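You operate a simulated robot arm through the tools that you are given. There is no shell and no other tool.

The job below is to be done with a simulated robot arm. You get a single attempt, and the scene is never put back.

Task
Test the brake with the card's load: GOOD block on the yellow square if the bar stays level, else BAD.
Fine: GOOD is the green block, BAD the red one; the card stands by the control box; switch POWER on to read the angle and off after the block is set; leave the weight on and the brake button alone.

Only the result counts: the job must be done as asked and must still hold three seconds after the hand-in. Knocking over, shifting, dropping, spilling or breaking anything else fails it.

Robot
A 7-joint arm with a two-finger parallel gripper, fixed in place. Base frame: the origin is on the floor under the middle of its stand, x ahead of it, y to its left, z up; the work surface is at about z = 750. Readings come in mm, rad, newtons and seconds.
It reaches about 1247 mm from its shoulder. Its first joint turns from -2.304 to 2.304 rad. Payload 3.91 kg.
The tool frame sits at the grasp point between the pads (the TCP): z along the fingers, y along the line on which they close. The tips reach 30 mm beyond it. The gripper opens to 110 mm. The fingers are 20 mm wide and 10 mm thick; the gripper's body (48 by 112 mm) begins 55 mm behind the TCP.
Orientation is told as [roll, pitch, yaw] about the base's x, y, z axes, in that order, counted from this pose: with the fingers straight down and closing along the base's y, the tool's x points along the base's -x, its y along +y and its z along -z.

Tools
- The arm moves only by the tool play_rows. Its argument "moves" is a list of rows, each an object (a shift or turn left out is 0, a gripper value left out holds the last) with "rot": the turn, a rotation vector about the tool's x, y, z in units of 45 degrees (1.0 is 45 degrees), a list of three; "xyz": the shift along the tool's x, y, z in units of 200 mm (1.0 is 200 mm), a list of three; "grip": the finger opening in mm, from 0 to 110. In form: [{"rot": [rx, ry, rz], "xyz": [tx, ty, tz], "grip": grip}, ...]. A call has 1 to 20 rows; each row is the pose to reach, as a shift and turn from the pose commanded when the call began, along the tool's axes at that moment. A call with a number of a shift or a turn outside -1 to 1 is refused whole. A row lasts 0.2 s, in which the tool goes at most 50 mm and 0.15 rad; a call with a longer step from one row to the next is refused whole, and so is a gripper value outside its range. Where a pose cannot be reached the arm comes as near as it can. A force on the tool above 40 N (or 10 N above the force at the start of the call, whichever is more), or a blocked arm, ends the call early, and 0.2 s more pass. Each finger travels about 108 mm/s and halts on what it meets, pressing with about 40 N; the grip force reading is that of the motor and also rises with nothing between the fingers. The clock runs only during rows and for 0.2 s after the last one: add rows that repeat a pose to give the fingers time. It gives the time, the measured TCP pose, the force on the tool (base axes), the opening and the grip force at its end, in the units of the frame above (readings bear some noise), with the torque about the TCP (base axes, N m) and any sound that the robot's microphone picked up.
- Cameras (640 x 400 px; columns grow to the right, rows downward): "scene" is fixed at [48.5, 651.4, 1396.5]; the picture's right is [-0.08, -1.00, 0.00], its down [-0.68, 0.06, -0.73] and it looks along [0.73, -0.06, -0.68] (base axes); focal length 271 px, centre (320, 200). "wrist" rides on the gripper at [72, 17, -103] in the tool frame; the picture's right is [-0.23, 0.97, 0.00], its down [-0.76, -0.18, -0.62] and it looks along [-0.61, -0.14, 0.78] (tool axes); focal length 222 px, centre (320, 200). There is no depth. A picture from a camera that has moved, and an enlarged one, comes with that camera's place and axes in the base frame and with its lens.
- camera(camera): a new picture of that camera. No time passes.
- inspect(camera, box): a new picture of the part [left, top, right, bottom] of that camera's present view, enlarged. No time passes.
- close_job(): hands the job in; it is judged then, once.

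Nothing tells you positions but the pictures and the camera data. Unless the task says otherwise, let go and move clear before handing in.

The tools are called as a command line: name --argument value ..., lists and objects as JSON in quotes. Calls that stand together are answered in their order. play_rows: Moves the arm, as the interface text tells. Its arguments: {"type":"object","properties":{"moves":{"type":"array"}},"required":["moves"]} The other tools are called the same way: camera (camera) takes a picture; inspect (camera, box) takes an enlarged picture of a part of a camera's view; close_job () hands the job in.

At the start:

```text
clock: 0.0
tcp_pos: [559.0, 361.3, 1157.2]
tool_rot: [-0.001, 0.0, -0.001]
force: [0.3, -0.2, -0.2]
torque: [0.0, 0.01, -0.02]
finger_gap: 110.1
finger_force: 0.0
```

scene: 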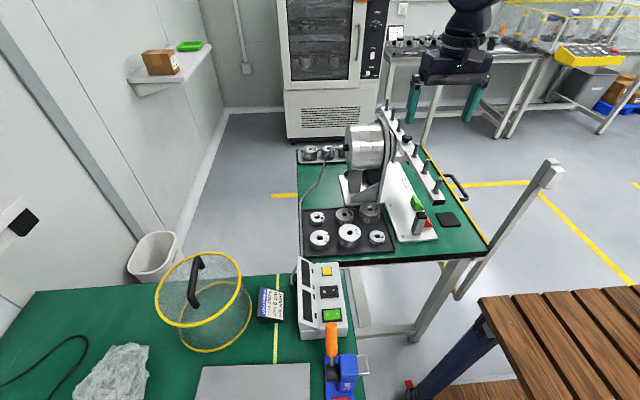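
wrist: 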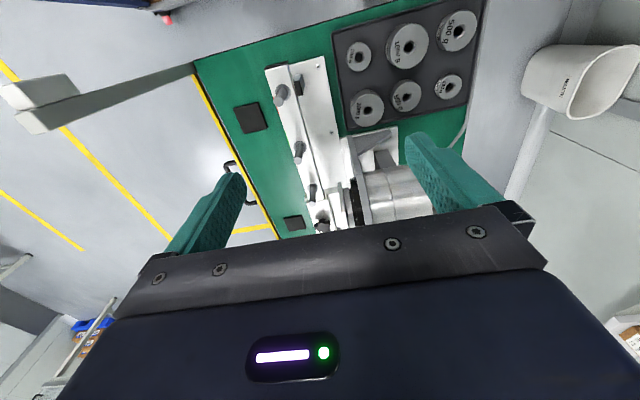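

I see a trolley with a brake motor, a bar with pegs, a weight tray, and a control box with a card on the green bench nearby. I'll look at enlarged views first.

inspect --camera "scene" --box '[240, 240, 400, 400]'

inspect --camera "scene" --box '[290, 100, 490, 260]'

inspect --camera "wrist" --box '[190, 0, 510, 240]'

inspect --camera "scene" --box '[240, 260, 310, 340]'

```text
2.50 times, centred on (320, 320) of scene
camera zoom: at [48.5, 651.4, 1396.5], right [-0.08, -1.0, 0.0], down [-0.68, 0.06, -0.73], along [0.73, -0.06, -0.68], focal length 678 px, centre (320, -100)
```

zoom: 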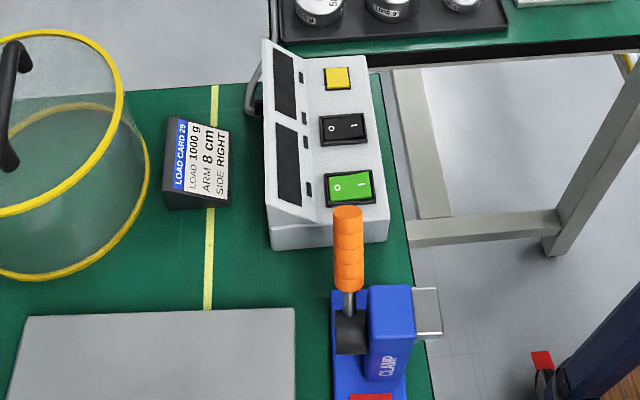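

```text
2.50 times, centred on (390, 180) of scene
camera zoom: at [48.5, 651.4, 1396.5], right [-0.08, -1.0, 0.0], down [-0.68, 0.06, -0.73], along [0.73, -0.06, -0.68], focal length 678 px, centre (145, 250)
```

zoom: 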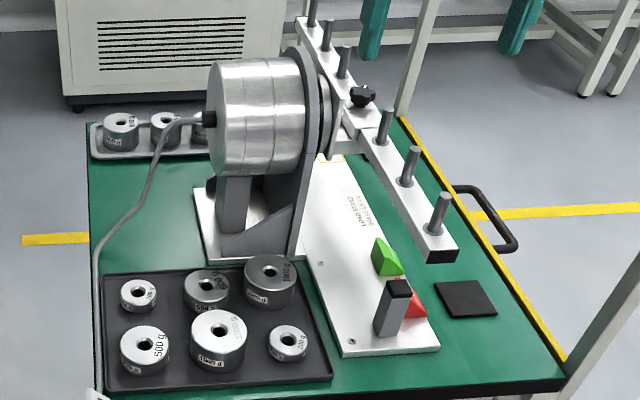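

```text
1.67 times, centred on (350, 120) of wrist
camera zoom: at [487.0, 378.6, 1260.3], right [0.23, 0.97, 0.0], down [0.76, -0.18, 0.62], along [0.61, -0.14, -0.78], focal length 370 px, centre (270, 333)
```

zoom: 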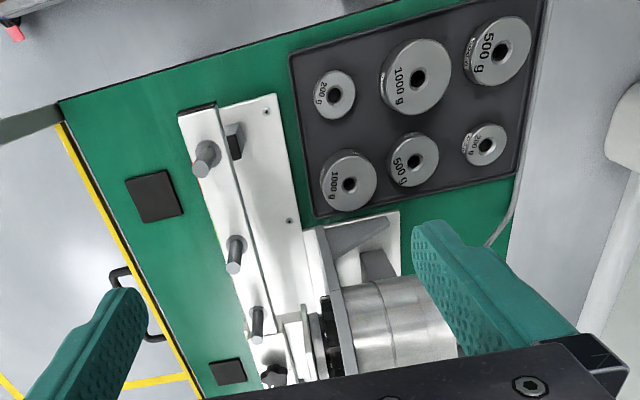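

```text
5.00 times, centred on (275, 300) of scene
camera zoom: at [48.5, 651.4, 1396.5], right [-0.08, -1.0, 0.0], down [-0.68, 0.06, -0.73], along [0.73, -0.06, -0.68], focal length 1356 px, centre (545, -300)
```

zoom: 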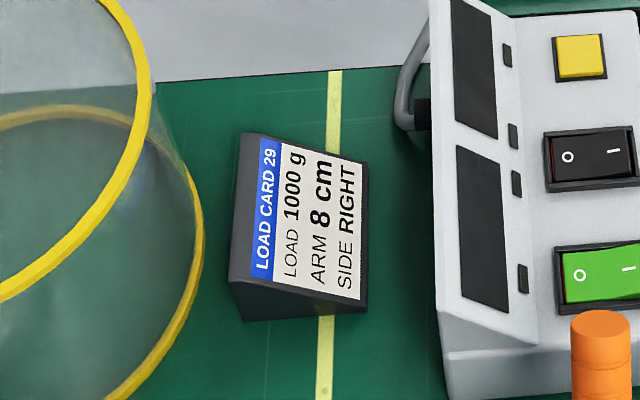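

The card reads 1000 g, arm 8 cm, side RIGHT. Next I look for the side and arm marks, the blocks and the yellow square.

inspect --camera "scene" --box '[370, 140, 450, 190]'

inspect --camera "scene" --box '[390, 180, 470, 250]'

inspect --camera "scene" --box '[370, 100, 430, 160]'

inspect --camera "scene" --box '[300, 200, 400, 260]'

inspect --camera "scene" --box '[290, 130, 350, 170]'

inspect --camera "wrist" --box '[260, 50, 360, 240]'

inspect --camera "scene" --box '[0, 200, 320, 400]'

```text
8.00 times, centred on (410, 165) of scene
camera zoom: at [48.5, 651.4, 1396.5], right [-0.08, -1.0, 0.0], down [-0.68, 0.06, -0.73], along [0.73, -0.06, -0.68], focal length 2169 px, centre (-400, 480)
```

zoom: 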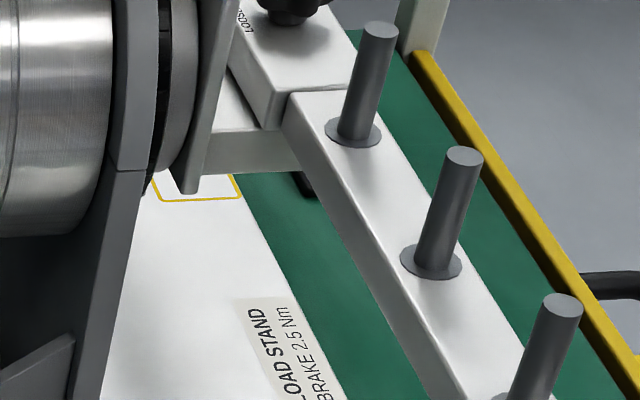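

```text
5.71 times, centred on (430, 215) of scene
camera zoom: at [48.5, 651.4, 1396.5], right [-0.08, -1.0, 0.0], down [-0.68, 0.06, -0.73], along [0.73, -0.06, -0.68], focal length 1550 px, centre (-309, 114)
```

zoom: 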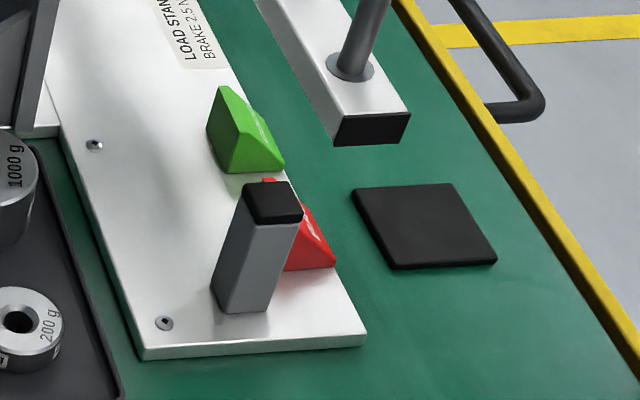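

```text
6.67 times, centred on (400, 130) of scene
camera zoom: at [48.5, 651.4, 1396.5], right [-0.08, -1.0, 0.0], down [-0.68, 0.06, -0.73], along [0.73, -0.06, -0.68], focal length 1808 px, centre (-213, 667)
```

zoom: 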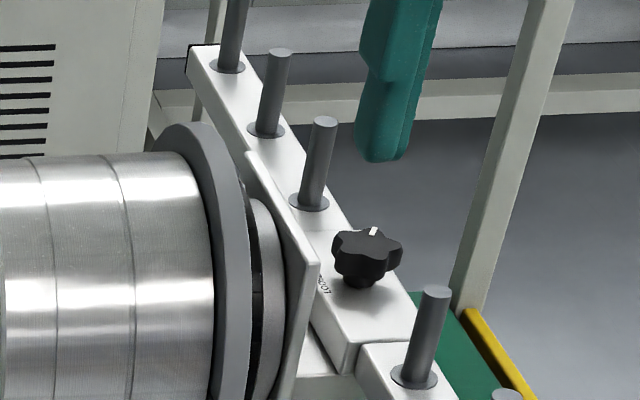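

```text
6.40 times, centred on (350, 230) of scene
camera zoom: at [48.5, 651.4, 1396.5], right [-0.08, -1.0, 0.0], down [-0.68, 0.06, -0.73], along [0.73, -0.06, -0.68], focal length 1736 px, centre (128, 8)
```

zoom: 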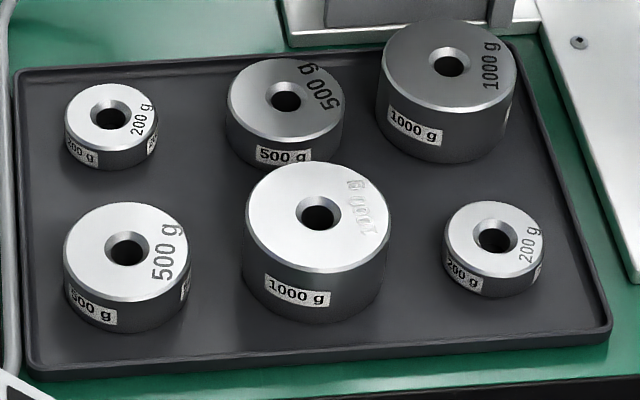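

```text
10.00 times, centred on (320, 150) of scene
camera zoom: at [48.5, 651.4, 1396.5], right [-0.08, -1.0, 0.0], down [-0.68, 0.06, -0.73], along [0.73, -0.06, -0.68], focal length 2712 px, centre (320, 700)
```

zoom: 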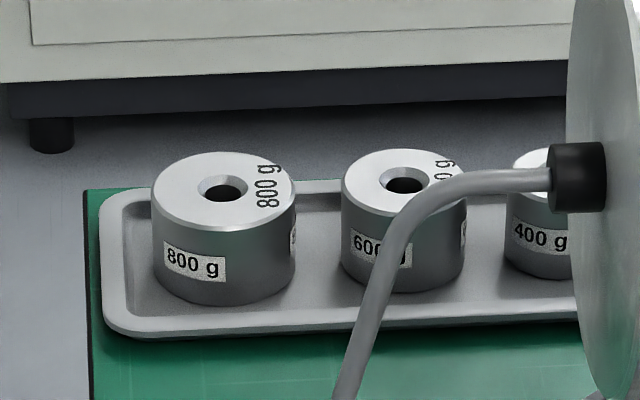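

```text
2.11 times, centred on (310, 145) of wrist
camera zoom: at [487.0, 378.6, 1260.3], right [0.23, 0.97, 0.0], down [0.76, -0.18, 0.62], along [0.61, -0.14, -0.78], focal length 468 px, centre (341, 316)
```

zoom: 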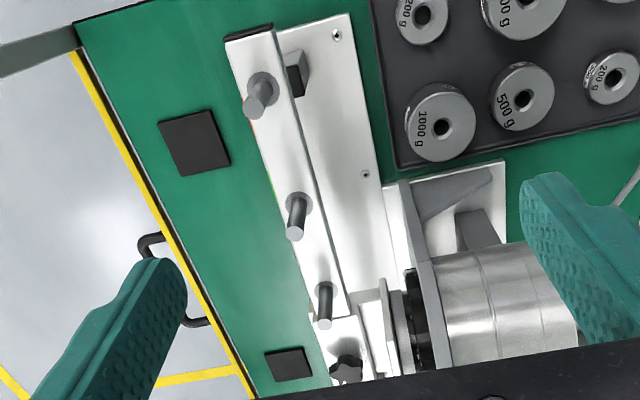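

```text
2.00 times, centred on (160, 300) of scene
camera zoom: at [48.5, 651.4, 1396.5], right [-0.08, -1.0, 0.0], down [-0.68, 0.06, -0.73], along [0.73, -0.06, -0.68], focal length 542 px, centre (640, 0)
```

zoom: 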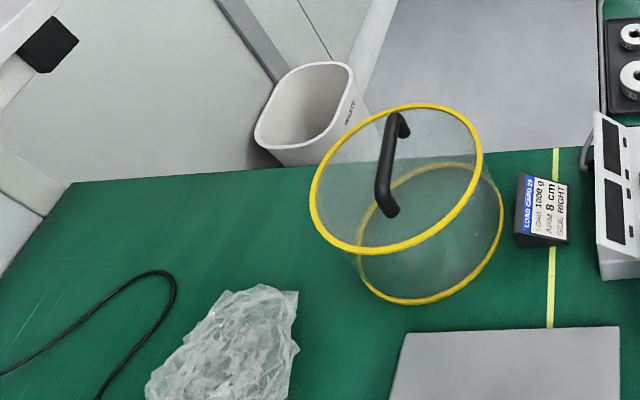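

The pegs are spaced about 80 mm from a hub near x≈785, y≈316, and the yellow-outlined square is on the plate under the hub. Next I bring the wrist camera over the control box to read its labels.

play_rows --moves '[{"xyz": [0.135, 0.165, 0.07]}, {"xyz": [0.27, 0.33, 0.14]}, {"xyz": [0.405, 0.495, 0.21]}, {"xyz": [0.54, 0.66, 0.275]}, {"xyz": [0.675, 0.825, 0.34]}, {"xyz": [0.81, 0.99, 0.41]}]'

camera --camera "wrist"

```text
clock: 1.4
tcp_pos: [396.8, 560.3, 1074.1]
tool_rot: [0.002, -0.001, -0.001]
force: [0.1, -0.4, 0.3]
torque: [0.04, 0.02, -0.01]
finger_gap: 109.8
finger_force: 0.1
```

```text
taken
camera wrist: at [325.4, 576.2, 1178.2], right [0.23, 0.97, 0.0], down [0.76, -0.18, 0.62], along [0.61, -0.14, -0.78], focal length 222 px, centre (320, 200)
```

wrist: 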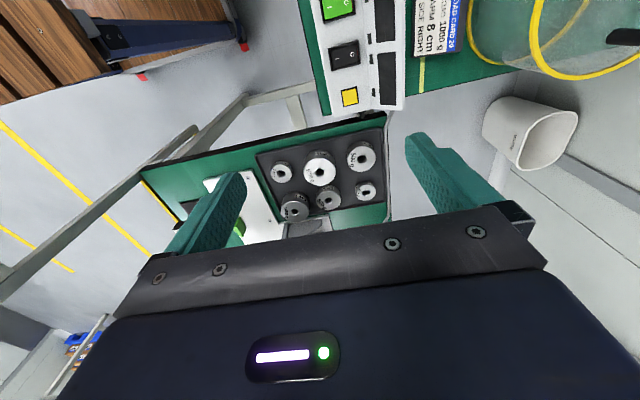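

The box is at the top edge of the wrist view, so I back off a little and go lower to see its labels.

play_rows --moves '[{"xyz": [0.18, 0.06, 0.12]}, {"xyz": [0.35, 0.12, 0.24]}, {"xyz": [0.5, 0.15, 0.3]}]'

camera --camera "wrist"

inspect --camera "wrist" --box '[270, 0, 430, 130]'

```text
clock: 2.2
tcp_pos: [296.6, 590.5, 1012.9]
tool_rot: [0.0, 0.0, 0.001]
force: [0.9, 0.2, 0.4]
torque: [0.04, 0.04, 0.01]
finger_gap: 109.9
finger_force: 0.0
```

```text
taken
camera wrist: at [225.8, 607.5, 1116.7], right [0.23, 0.97, 0.0], down [0.76, -0.18, 0.62], along [0.61, -0.14, -0.78], focal length 222 px, centre (320, 200)
```

wrist: 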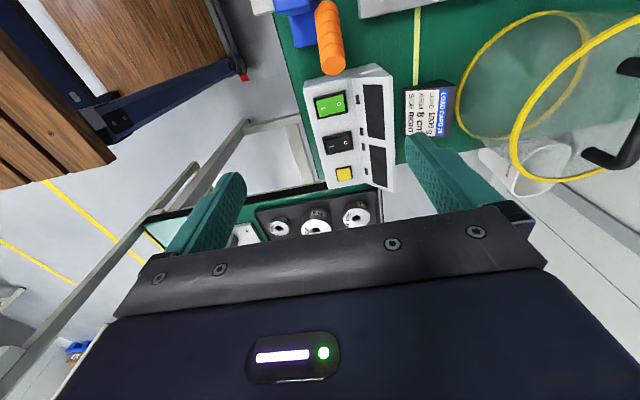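

```text
3.08 times, centred on (350, 65) of wrist
camera zoom: at [225.8, 607.5, 1116.7], right [0.23, 0.97, 0.0], down [0.76, -0.18, 0.62], along [0.61, -0.14, -0.78], focal length 684 px, centre (228, 615)
```

zoom: 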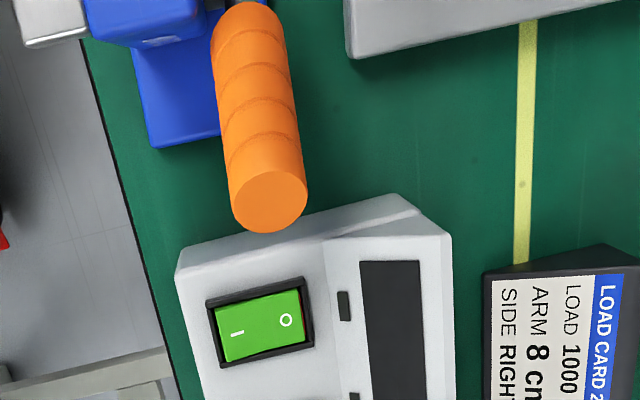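

inspect --camera "wrist" --box '[300, 70, 400, 200]'

inspect --camera "wrist" --box '[300, 70, 400, 132]'

inspect --camera "wrist" --box '[300, 130, 400, 192]'

```text
3.08 times, centred on (350, 135) of wrist
camera zoom: at [225.8, 607.5, 1116.7], right [0.23, 0.97, 0.0], down [0.76, -0.18, 0.62], along [0.61, -0.14, -0.78], focal length 684 px, centre (228, 400)
```

zoom: 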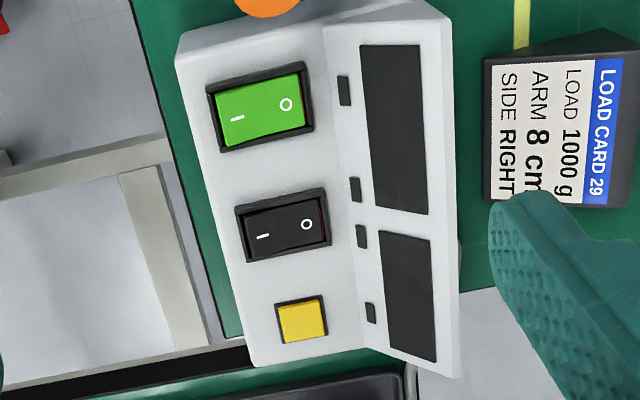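

```text
6.40 times, centred on (350, 101) of wrist
camera zoom: at [225.8, 607.5, 1116.7], right [0.23, 0.97, 0.0], down [0.76, -0.18, 0.62], along [0.61, -0.14, -0.78], focal length 1422 px, centre (128, 834)
```

zoom: 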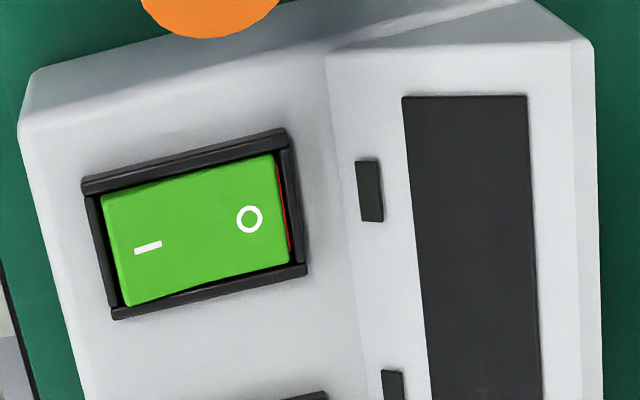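

```text
6.40 times, centred on (350, 161) of wrist
camera zoom: at [225.8, 607.5, 1116.7], right [0.23, 0.97, 0.0], down [0.76, -0.18, 0.62], along [0.61, -0.14, -0.78], focal length 1422 px, centre (128, 450)
```

zoom: 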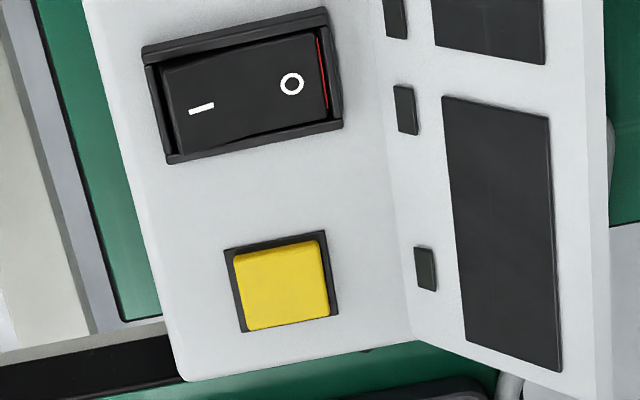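

The controls carry no text on the top face; the green rocker is at about (319, 603, 785). I'll tilt the tool to look at the box's front (-y) side for labels.

play_rows --moves '[{"rot": [-0.16, 0, 0], "xyz": [-0.05, -0.15, 0.05]}, {"rot": [-0.33, 0, 0], "xyz": [-0.1, -0.3, 0.15]}, {"rot": [-0.5, 0, 0], "xyz": [-0.15, -0.45, 0.27]}, {"rot": [-0.67, 0, 0], "xyz": [-0.2, -0.55, 0.4]}, {"rot": [-0.84, 0, 0], "xyz": [-0.25, -0.62, 0.53]}, {"rot": [-1, 0, 0], "xyz": [-0.27, -0.65, 0.65]}]'

camera --camera "wrist"

camera --camera "scene"

```text
clock: 3.6
tcp_pos: [348.1, 459.9, 884.8]
tool_rot: [0.789, -0.001, 0.0]
force: [-0.2, 0.3, 0.1]
torque: [0.01, -0.02, -0.04]
finger_gap: 110.0
finger_force: 0.1
```

```text
taken
camera wrist: at [277.1, 399.0, 969.8], right [0.23, 0.69, 0.69], down [0.76, -0.57, 0.31], along [0.61, 0.45, -0.65], focal length 222 px, centre (320, 200)
```

wrist: 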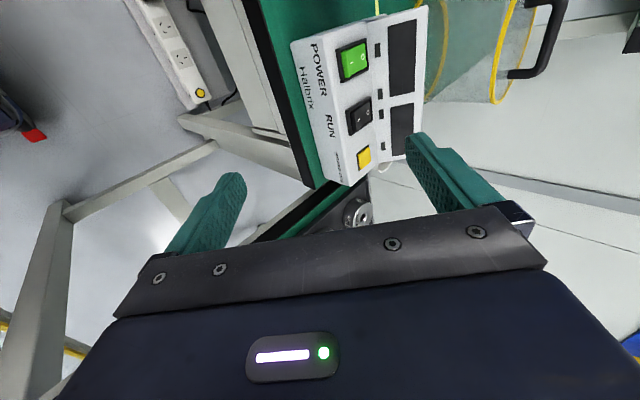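

```text
taken
```

scene: 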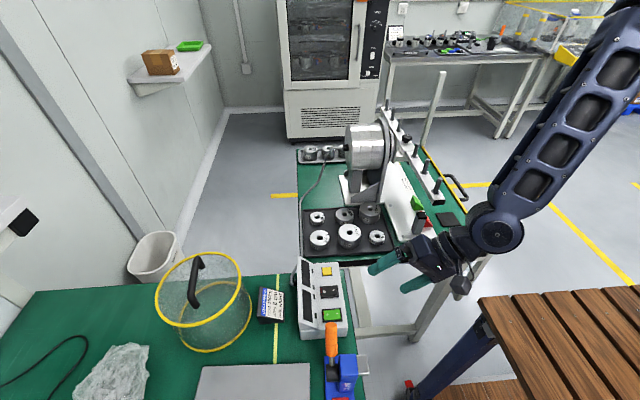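

inspect --camera "wrist" --box '[290, 20, 430, 190]'

inspect --camera "wrist" --box '[300, 100, 400, 190]'

```text
2.35 times, centred on (360, 105) of wrist
camera zoom: at [277.1, 399.0, 969.8], right [0.23, 0.69, 0.69], down [0.76, -0.57, 0.31], along [0.61, 0.45, -0.65], focal length 523 px, centre (226, 424)
```

zoom: 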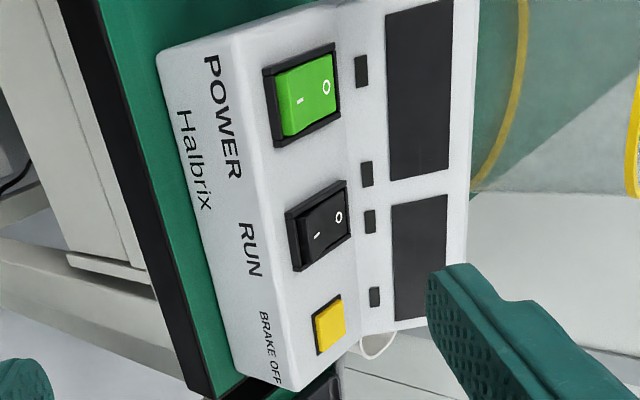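

```text
4.44 times, centred on (350, 145) of wrist
camera zoom: at [277.1, 399.0, 969.8], right [0.23, 0.69, 0.69], down [0.76, -0.57, 0.31], along [0.61, 0.45, -0.65], focal length 987 px, centre (187, 444)
```

zoom: 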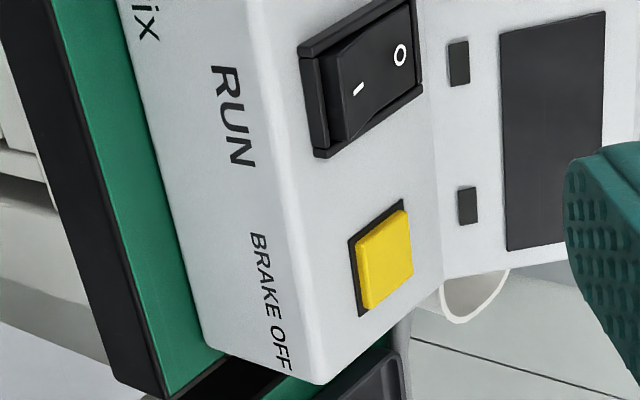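

Labels found: POWER is the green rocker (its I side faces -y), RUN the black one, BRAKE OFF the yellow button. I noticed a white beam in the scene seems to have moved, so I'm checking that before travelling.

inspect --camera "scene" --box '[360, 50, 600, 300]'

inspect --camera "scene" --box '[380, 60, 480, 130]'

```text
1.60 times, centred on (480, 175) of scene
camera zoom: at [48.5, 651.4, 1396.5], right [-0.08, -1.0, 0.0], down [-0.68, 0.06, -0.73], along [0.73, -0.06, -0.68], focal length 434 px, centre (64, 240)
```

zoom: 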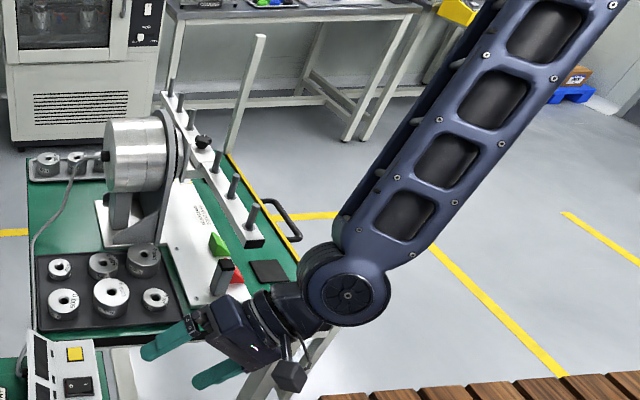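

```text
5.71 times, centred on (430, 95) of scene
camera zoom: at [48.5, 651.4, 1396.5], right [-0.08, -1.0, 0.0], down [-0.68, 0.06, -0.73], along [0.73, -0.06, -0.68], focal length 1550 px, centre (-309, 800)
```

zoom: 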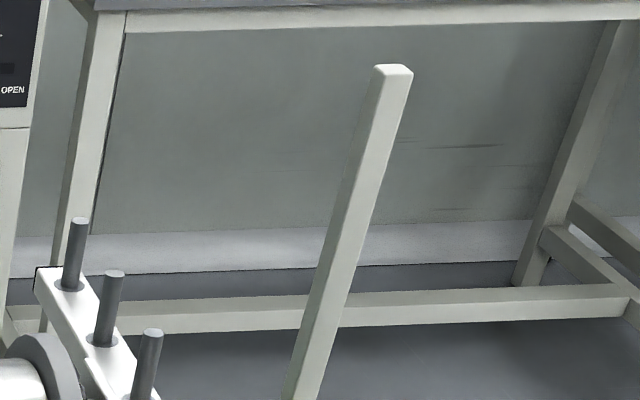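

The white beams are two fixed posts at the trolley's -y corners, roughly (481,110) and (1088,110) with tops near z≈1055, so I stay well above them. I'm going up and across to look at the front of the bar.

play_rows --moves '[{"xyz": [-0.03, 0.07, -0.21]}, {"xyz": [-0.06, 0.14, -0.42]}, {"xyz": [-0.1, 0.21, -0.63]}, {"xyz": [-0.13, 0.275, -0.84]}]'

play_rows --moves '[{"xyz": [-0.03, 0.07, -0.21]}, {"xyz": [-0.06, 0.14, -0.42]}, {"xyz": [-0.1, 0.21, -0.63]}, {"xyz": [-0.13, 0.275, -0.84]}, {"xyz": [-0.33, 0.23, -0.9]}, {"xyz": [-0.55, 0.19, -0.95]}, {"xyz": [-0.77, 0.15, -0.98]}, {"xyz": [-1.0, 0.1, -1.0]}]'

camera --camera "wrist"

camera --camera "scene"

```text
clock: 4.6
tcp_pos: [374.1, 379.9, 1040.0]
tool_rot: [0.786, 0.002, 0.0]
force: [-0.2, 0.3, -1.2]
torque: [-0.01, 0.02, 0.01]
finger_gap: 110.2
finger_force: 0.1
```

```text
clock: 6.4
tcp_pos: [576.6, 255.0, 1199.1]
tool_rot: [0.785, 0.001, 0.003]
force: [-0.6, 0.3, 0.9]
torque: [-0.06, 0.02, 0.0]
finger_gap: 109.9
finger_force: 0.1
```

```text
taken
camera wrist: at [503.5, 192.1, 1283.2], right [0.23, 0.69, 0.69], down [0.76, -0.57, 0.32], along [0.61, 0.45, -0.65], focal length 222 px, centre (320, 200)
```

wrist: 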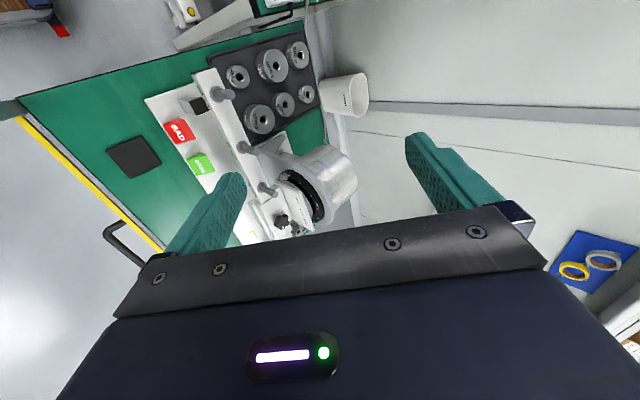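

```text
taken
```

scene: 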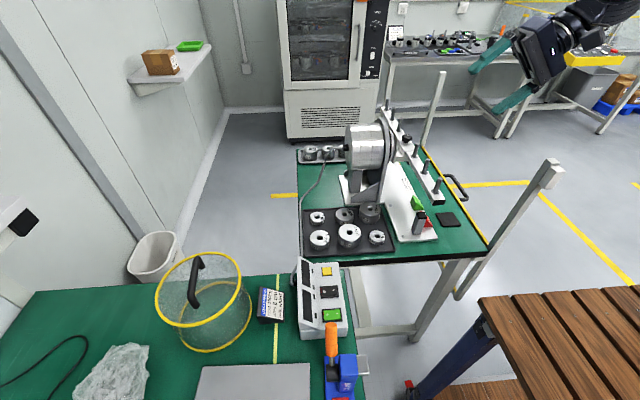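

The BAD and GOOD blocks are clear now. I zoom in on the bar and the plate.

inspect --camera "wrist" --box '[140, 60, 330, 250]'

inspect --camera "wrist" --box '[220, 140, 330, 240]'

inspect --camera "wrist" --box '[150, 70, 250, 170]'

```text
2.11 times, centred on (235, 155) of wrist
camera zoom: at [503.5, 192.1, 1283.2], right [0.23, 0.69, 0.69], down [0.76, -0.57, 0.32], along [0.61, 0.45, -0.65], focal length 468 px, centre (499, 295)
```

zoom: 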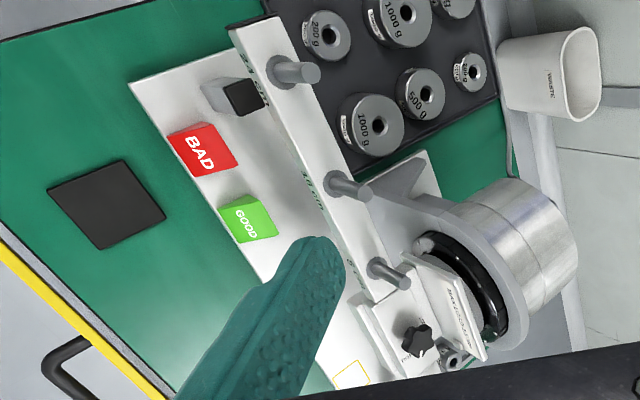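

```text
4.00 times, centred on (275, 190) of wrist
camera zoom: at [503.5, 192.1, 1283.2], right [0.23, 0.69, 0.69], down [0.76, -0.57, 0.32], along [0.61, 0.45, -0.65], focal length 888 px, centre (500, 240)
```

zoom: 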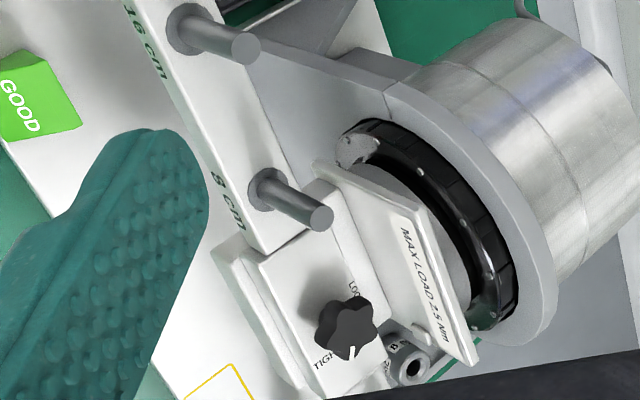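

```text
4.00 times, centred on (200, 120) of wrist
camera zoom: at [503.5, 192.1, 1283.2], right [0.23, 0.69, 0.69], down [0.76, -0.57, 0.32], along [0.61, 0.45, -0.65], focal length 888 px, centre (800, 520)
```

zoom: 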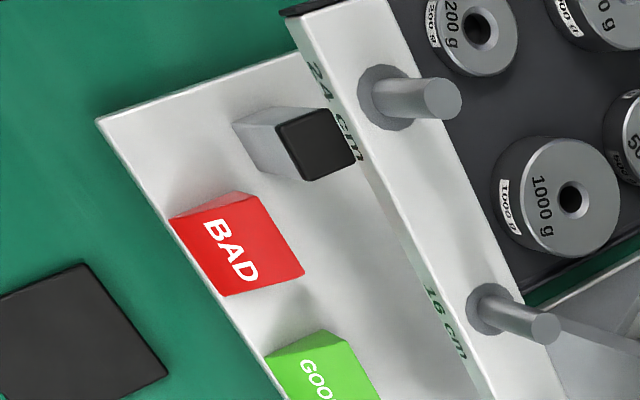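

The bar shows 8, 16 and 24 cm marks on its front, plus a knob with LOOSE/TIGHT marks. I go closer to the hub and the right-hand half.

play_rows --moves '[{"xyz": [-0.165, -0.12, 0.045]}, {"xyz": [-0.33, -0.24, 0.09]}, {"xyz": [-0.5, -0.36, 0.135]}, {"xyz": [-0.67, -0.48, 0.18]}, {"xyz": [-0.84, -0.6, 0.225]}, {"xyz": [-1.0, -0.72, 0.27]}]'

camera --camera "wrist"

inspect --camera "wrist" --box '[200, 0, 440, 200]'

```text
clock: 7.8
tcp_pos: [778.5, 188.6, 1058.9]
tool_rot: [0.786, -0.002, -0.001]
force: [-0.5, 0.3, -0.1]
torque: [-0.05, 0.0, 0.0]
finger_gap: 110.1
finger_force: 0.2
```

```text
taken
camera wrist: at [706.0, 127.8, 1142.9], right [0.23, 0.69, 0.69], down [0.76, -0.57, 0.32], along [0.61, 0.45, -0.65], focal length 222 px, centre (320, 200)
```

wrist: 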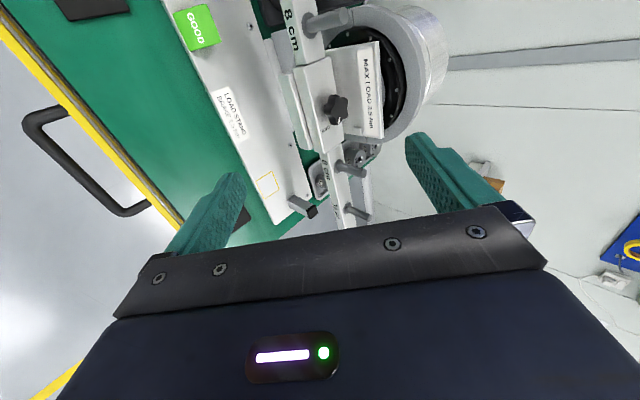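

```text
2.00 times, centred on (320, 100) of wrist
camera zoom: at [706.0, 127.8, 1142.9], right [0.23, 0.69, 0.69], down [0.76, -0.57, 0.32], along [0.61, 0.45, -0.65], focal length 444 px, centre (320, 400)
```

zoom: 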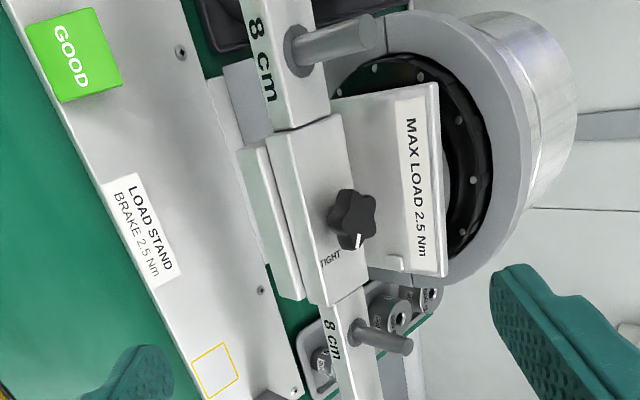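

inspect --camera "wrist" --box '[310, 70, 380, 150]'

inspect --camera "wrist" --box '[240, 140, 400, 230]'

inspect --camera "scene" --box '[370, 115, 440, 165]'

```text
5.00 times, centred on (345, 110) of wrist
camera zoom: at [706.0, 127.8, 1142.9], right [0.23, 0.69, 0.69], down [0.76, -0.57, 0.32], along [0.61, 0.45, -0.65], focal length 1111 px, centre (195, 650)
```

zoom: 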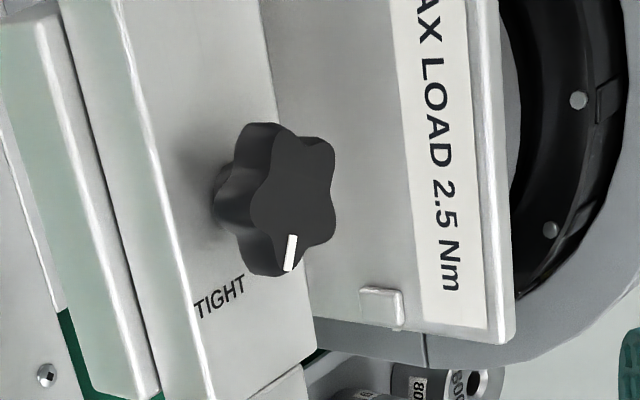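

```text
4.00 times, centred on (320, 185) of wrist
camera zoom: at [706.0, 127.8, 1142.9], right [0.23, 0.69, 0.69], down [0.76, -0.57, 0.32], along [0.61, 0.45, -0.65], focal length 888 px, centre (320, 260)
```

zoom: 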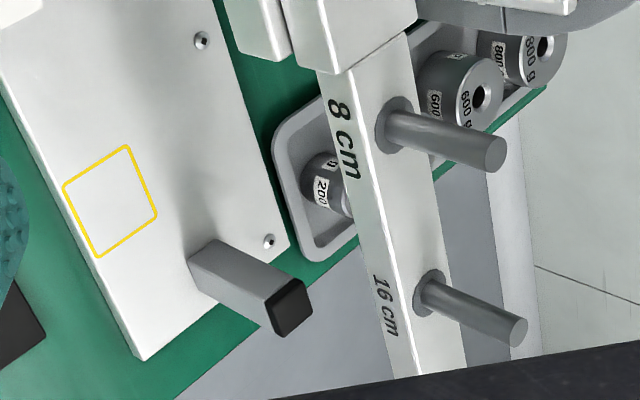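

```text
8.00 times, centred on (405, 140) of scene
camera zoom: at [48.5, 651.4, 1396.5], right [-0.08, -1.0, 0.0], down [-0.68, 0.06, -0.73], along [0.73, -0.06, -0.68], focal length 2169 px, centre (-360, 680)
```

zoom: 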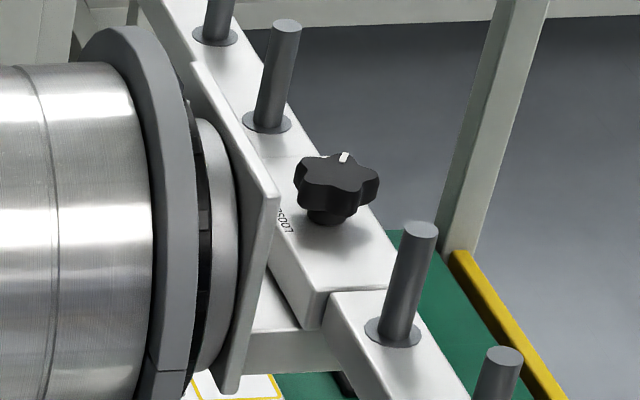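

Labels read along +x, so the reader stands on the -y side and RIGHT is the +x half; the right 8 cm peg is near (867, 314). I zoom in on the hub-to-peg step and the knob to check clearances.

inspect --camera "wrist" --box '[300, 110, 380, 185]'

inspect --camera "scene" --box '[380, 100, 430, 150]'

inspect --camera "wrist" --box '[170, 0, 300, 80]'

```text
5.33 times, centred on (340, 148) of wrist
camera zoom: at [706.0, 127.8, 1142.9], right [0.23, 0.69, 0.69], down [0.76, -0.57, 0.32], along [0.61, 0.45, -0.65], focal length 1185 px, centre (213, 480)
```

zoom: 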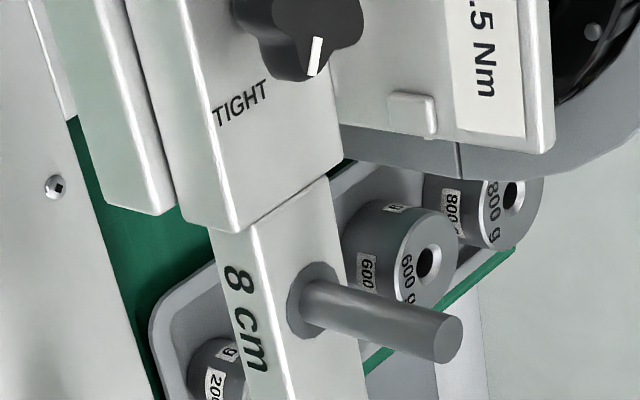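

```text
8.00 times, centred on (405, 125) of scene
camera zoom: at [48.5, 651.4, 1396.5], right [-0.08, -1.0, 0.0], down [-0.68, 0.06, -0.73], along [0.73, -0.06, -0.68], focal length 2169 px, centre (-360, 800)
```

zoom: 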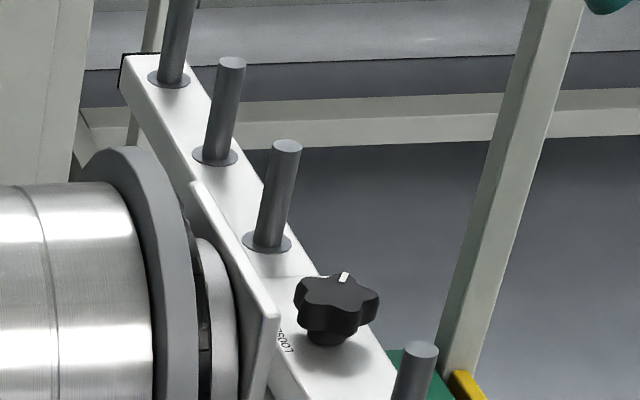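

```text
4.92 times, centred on (235, 40) of wrist
camera zoom: at [706.0, 127.8, 1142.9], right [0.23, 0.69, 0.69], down [0.76, -0.57, 0.32], along [0.61, 0.45, -0.65], focal length 1094 px, centre (738, 988)
```

zoom: 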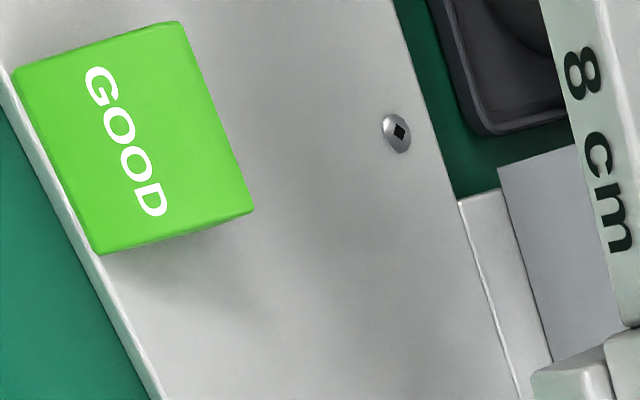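

inspect --camera "scene" --box '[395, 140, 425, 165]'

inspect --camera "scene" --box '[385, 110, 410, 135]'

inspect --camera "scene" --box '[330, 215, 370, 255]'

```text
16.00 times, centred on (410, 152) of scene
camera zoom: at [48.5, 651.4, 1396.5], right [-0.08, -1.0, 0.0], down [-0.68, 0.06, -0.73], along [0.73, -0.06, -0.68], focal length 4339 px, centre (-1120, 960)
```

zoom: 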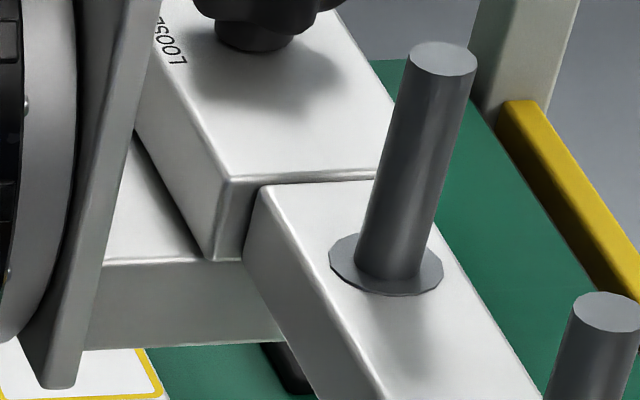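

```text
16.00 times, centred on (398, 122) of scene
camera zoom: at [48.5, 651.4, 1396.5], right [-0.08, -1.0, 0.0], down [-0.68, 0.06, -0.73], along [0.73, -0.06, -0.68], focal length 4339 px, centre (-920, 1440)
```

zoom: 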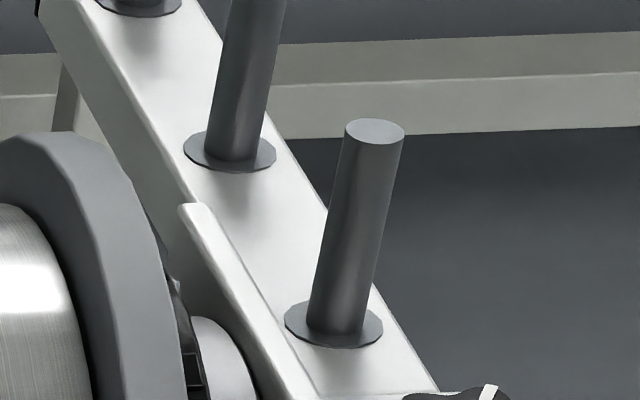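

```text
10.00 times, centred on (350, 235) of scene
camera zoom: at [48.5, 651.4, 1396.5], right [-0.08, -1.0, 0.0], down [-0.68, 0.06, -0.73], along [0.73, -0.06, -0.68], focal length 2712 px, centre (20, -150)
```

zoom: 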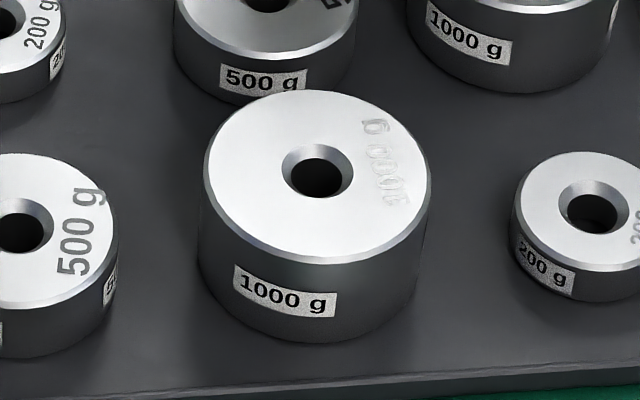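

Everything is consistent: the knob points to TIGHT, the sleeve top is nearly flush with the peg collar, and I'll use the front-middle 1000 g weight near (552, 522). I raise the tool, bring it vertical, and move to view the tray.

play_rows --moves '[{"rot": [0.16, 0, 0], "xyz": [0, 0.17, -0.17]}, {"rot": [0.33, 0, 0], "xyz": [0, 0.34, -0.34]}, {"rot": [0.5, 0, 0], "xyz": [0.157, 0.446, -0.234]}, {"rot": [0.67, 0, 0], "xyz": [0.313, 0.552, -0.128]}, {"rot": [0.84, 0, 0], "xyz": [0.47, 0.658, -0.022]}, {"rot": [1.0, 0, 0], "xyz": [0.627, 0.764, 0.085]}, {"rot": [1.0, 0, 0], "xyz": [0.783, 0.87, 0.191]}, {"rot": [1.0, 0, 0], "xyz": [0.94, 0.976, 0.297]}]'

```text
clock: 9.6
tcp_pos: [588.2, 370.8, 1156.4]
tool_rot: [0.001, 0.0, -0.001]
force: [-0.8, -0.3, -0.8]
torque: [0.02, 0.04, 0.03]
finger_gap: 109.6
finger_force: 0.0
```

The arm is vertical again. I move above the front-middle 1000 g weight for a close look.

play_rows --moves '[{"xyz": [0.036, 0.153, 0.154]}, {"xyz": [0.073, 0.305, 0.308]}, {"xyz": [0.11, 0.458, 0.462]}, {"xyz": [0.146, 0.61, 0.616]}, {"xyz": [0.1825, 0.7625, 0.77]}]'

camera --camera "wrist"

inspect --camera "wrist" --box '[210, 20, 430, 180]'

```text
clock: 10.8
tcp_pos: [553.1, 525.0, 999.1]
tool_rot: [0.0, 0.0, -0.001]
force: [0.1, 0.1, 0.7]
torque: [0.03, -0.02, -0.01]
finger_gap: 110.1
finger_force: 0.1
```

```text
taken
camera wrist: at [481.3, 541.6, 1102.3], right [0.23, 0.97, 0.0], down [0.76, -0.18, 0.62], along [0.61, -0.14, -0.78], focal length 222 px, centre (320, 200)
```

wrist: 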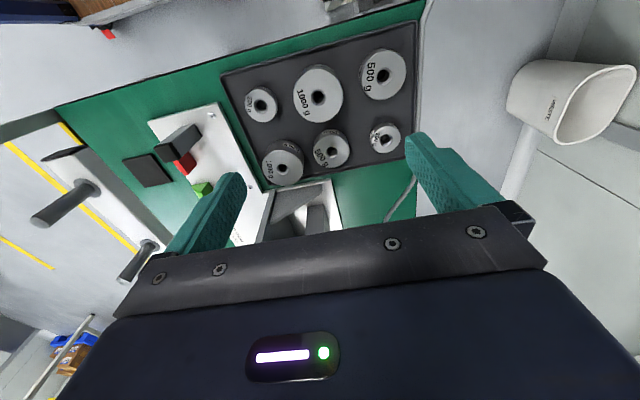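

```text
2.50 times, centred on (320, 100) of wrist
camera zoom: at [481.3, 541.6, 1102.3], right [0.23, 0.97, 0.0], down [0.76, -0.18, 0.62], along [0.61, -0.14, -0.78], focal length 555 px, centre (320, 450)
```

zoom: 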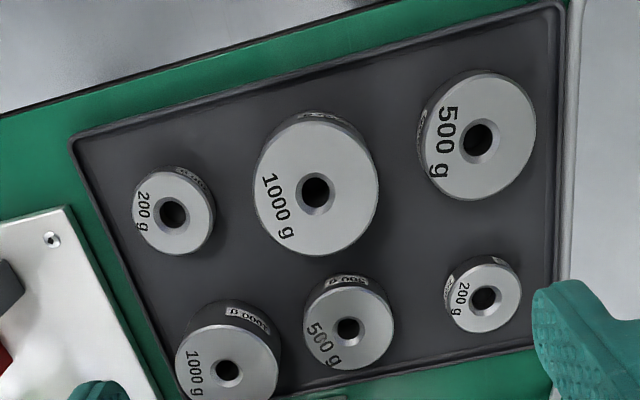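

The weight's hole is almost under the tool axis, at about (553.5, 522), top z≈792. I set the opening to 80 mm and lower partway to check finger clearances.

play_rows --moves '[{"xyz": [0, -0.008, 0.18], "grip": 80}, {"xyz": [0, -0.014, 0.36]}, {"xyz": [0, -0.014, 0.54]}, {"xyz": [0, -0.014, 0.6]}]'

camera --camera "wrist"

camera --camera "scene"

```text
clock: 11.8
tcp_pos: [551.5, 518.9, 880.1]
tool_rot: [-0.002, 0.0, 0.0]
force: [0.2, -0.4, 0.7]
torque: [0.02, 0.04, -0.02]
finger_gap: 79.8
finger_force: 0.0
```

```text
taken
camera wrist: at [480.3, 535.7, 983.4], right [0.23, 0.97, 0.0], down [0.76, -0.18, 0.62], along [0.61, -0.14, -0.78], focal length 222 px, centre (320, 200)
```

wrist: 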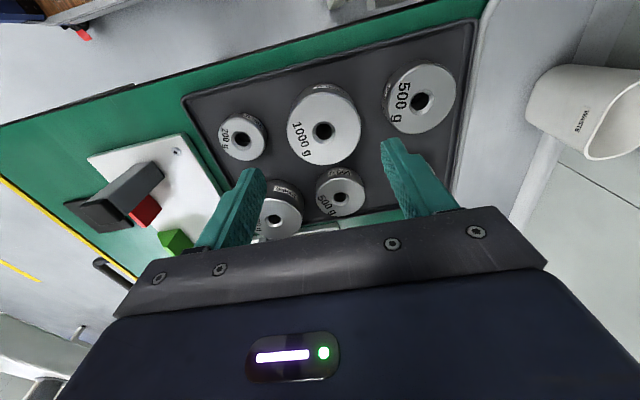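

```text
taken
```

scene: 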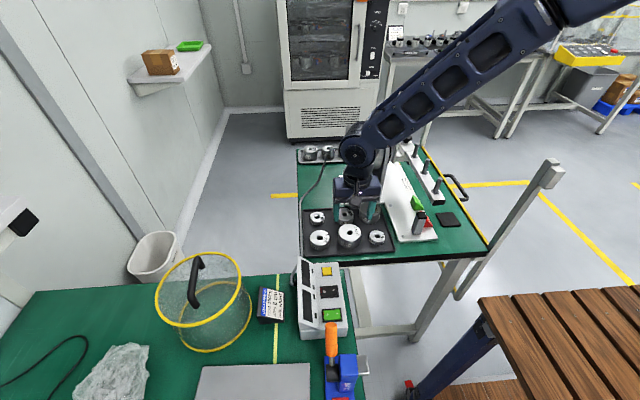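

inspect --camera "wrist" --box '[270, 70, 380, 170]'

inspect --camera "scene" --box '[300, 150, 420, 260]'

```text
4.00 times, centred on (325, 120) of wrist
camera zoom: at [480.3, 535.7, 983.4], right [0.23, 0.97, 0.0], down [0.76, -0.18, 0.62], along [0.61, -0.14, -0.78], focal length 888 px, centre (300, 520)
```

zoom: 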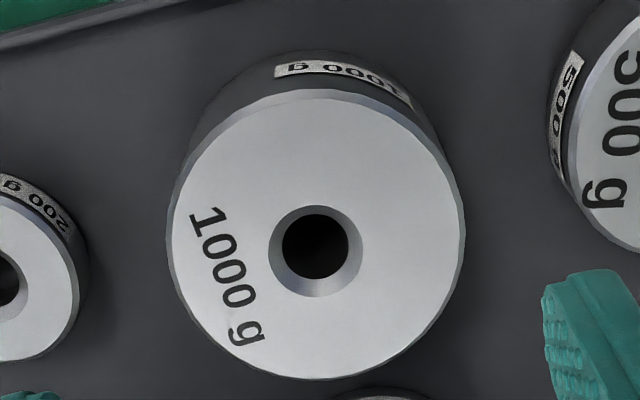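

```text
3.64 times, centred on (360, 205) of scene
camera zoom: at [48.5, 651.4, 1396.5], right [-0.08, -1.0, 0.0], down [-0.68, 0.06, -0.73], along [0.73, -0.06, -0.68], focal length 986 px, centre (174, 182)
```

zoom: 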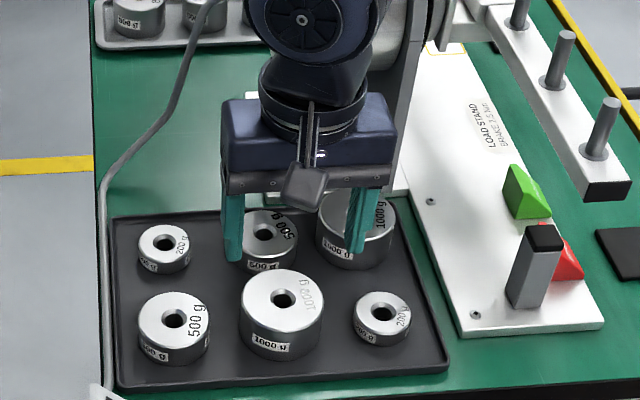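

The weight sits at about (554.5, 521.5), with 66 mm diameter. I lower straight down around it at 80 mm opening.

play_rows --moves '[{"xyz": [-0.0125, 0.012, 0.1]}, {"xyz": [-0.0125, 0.012, 0.22]}, {"xyz": [-0.0125, 0.012, 0.34]}, {"xyz": [-0.0125, 0.012, 0.42]}, {"xyz": [-0.0125, 0.012, 0.45]}, {"xyz": [-0.0125, 0.012, 0.45]}]'

camera --camera "wrist"

inspect --camera "scene" --box '[300, 180, 400, 260]'

```text
clock: 13.2
tcp_pos: [553.6, 521.3, 790.2]
tool_rot: [0.0, -0.001, -0.002]
force: [1.1, 0.0, -0.1]
torque: [0.01, 0.0, 0.01]
finger_gap: 80.0
finger_force: 0.1
```

```text
taken
camera wrist: at [483.5, 537.5, 893.1], right [0.23, 0.97, 0.0], down [0.76, -0.18, 0.62], along [0.61, -0.14, -0.78], focal length 222 px, centre (320, 200)
```

wrist: 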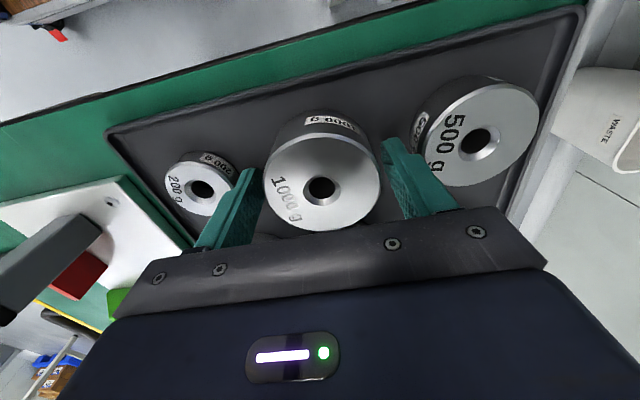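

```text
5.00 times, centred on (350, 220) of scene
camera zoom: at [48.5, 651.4, 1396.5], right [-0.08, -1.0, 0.0], down [-0.68, 0.06, -0.73], along [0.73, -0.06, -0.68], focal length 1356 px, centre (170, 100)
```

zoom: 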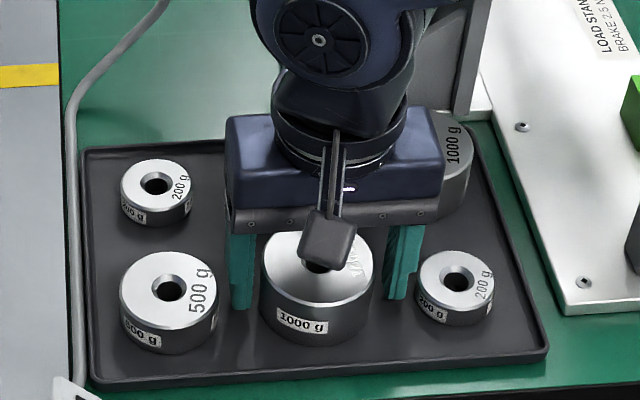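

Both fingers straddle the weight cleanly. I close the grip and check the hold.

play_rows --moves '[{"grip": 70}, {"grip": 50}, {"grip": 50}, {"grip": 50}]'

camera --camera "wrist"

```text
clock: 14.2
tcp_pos: [553.9, 521.2, 788.4]
tool_rot: [-0.001, 0.0, -0.002]
force: [-0.3, 2.8, 0.3]
torque: [-0.13, -0.12, 0.03]
finger_gap: 65.6
finger_force: 40.1
```

```text
taken
camera wrist: at [483.4, 537.7, 893.3], right [0.23, 0.97, 0.0], down [0.76, -0.18, 0.62], along [0.61, -0.14, -0.78], focal length 222 px, centre (320, 200)
```

wrist: 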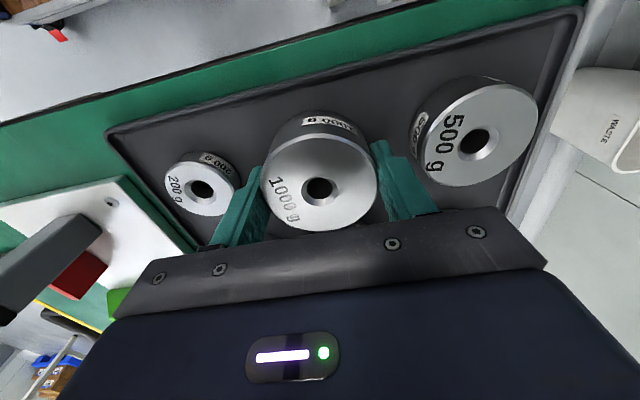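

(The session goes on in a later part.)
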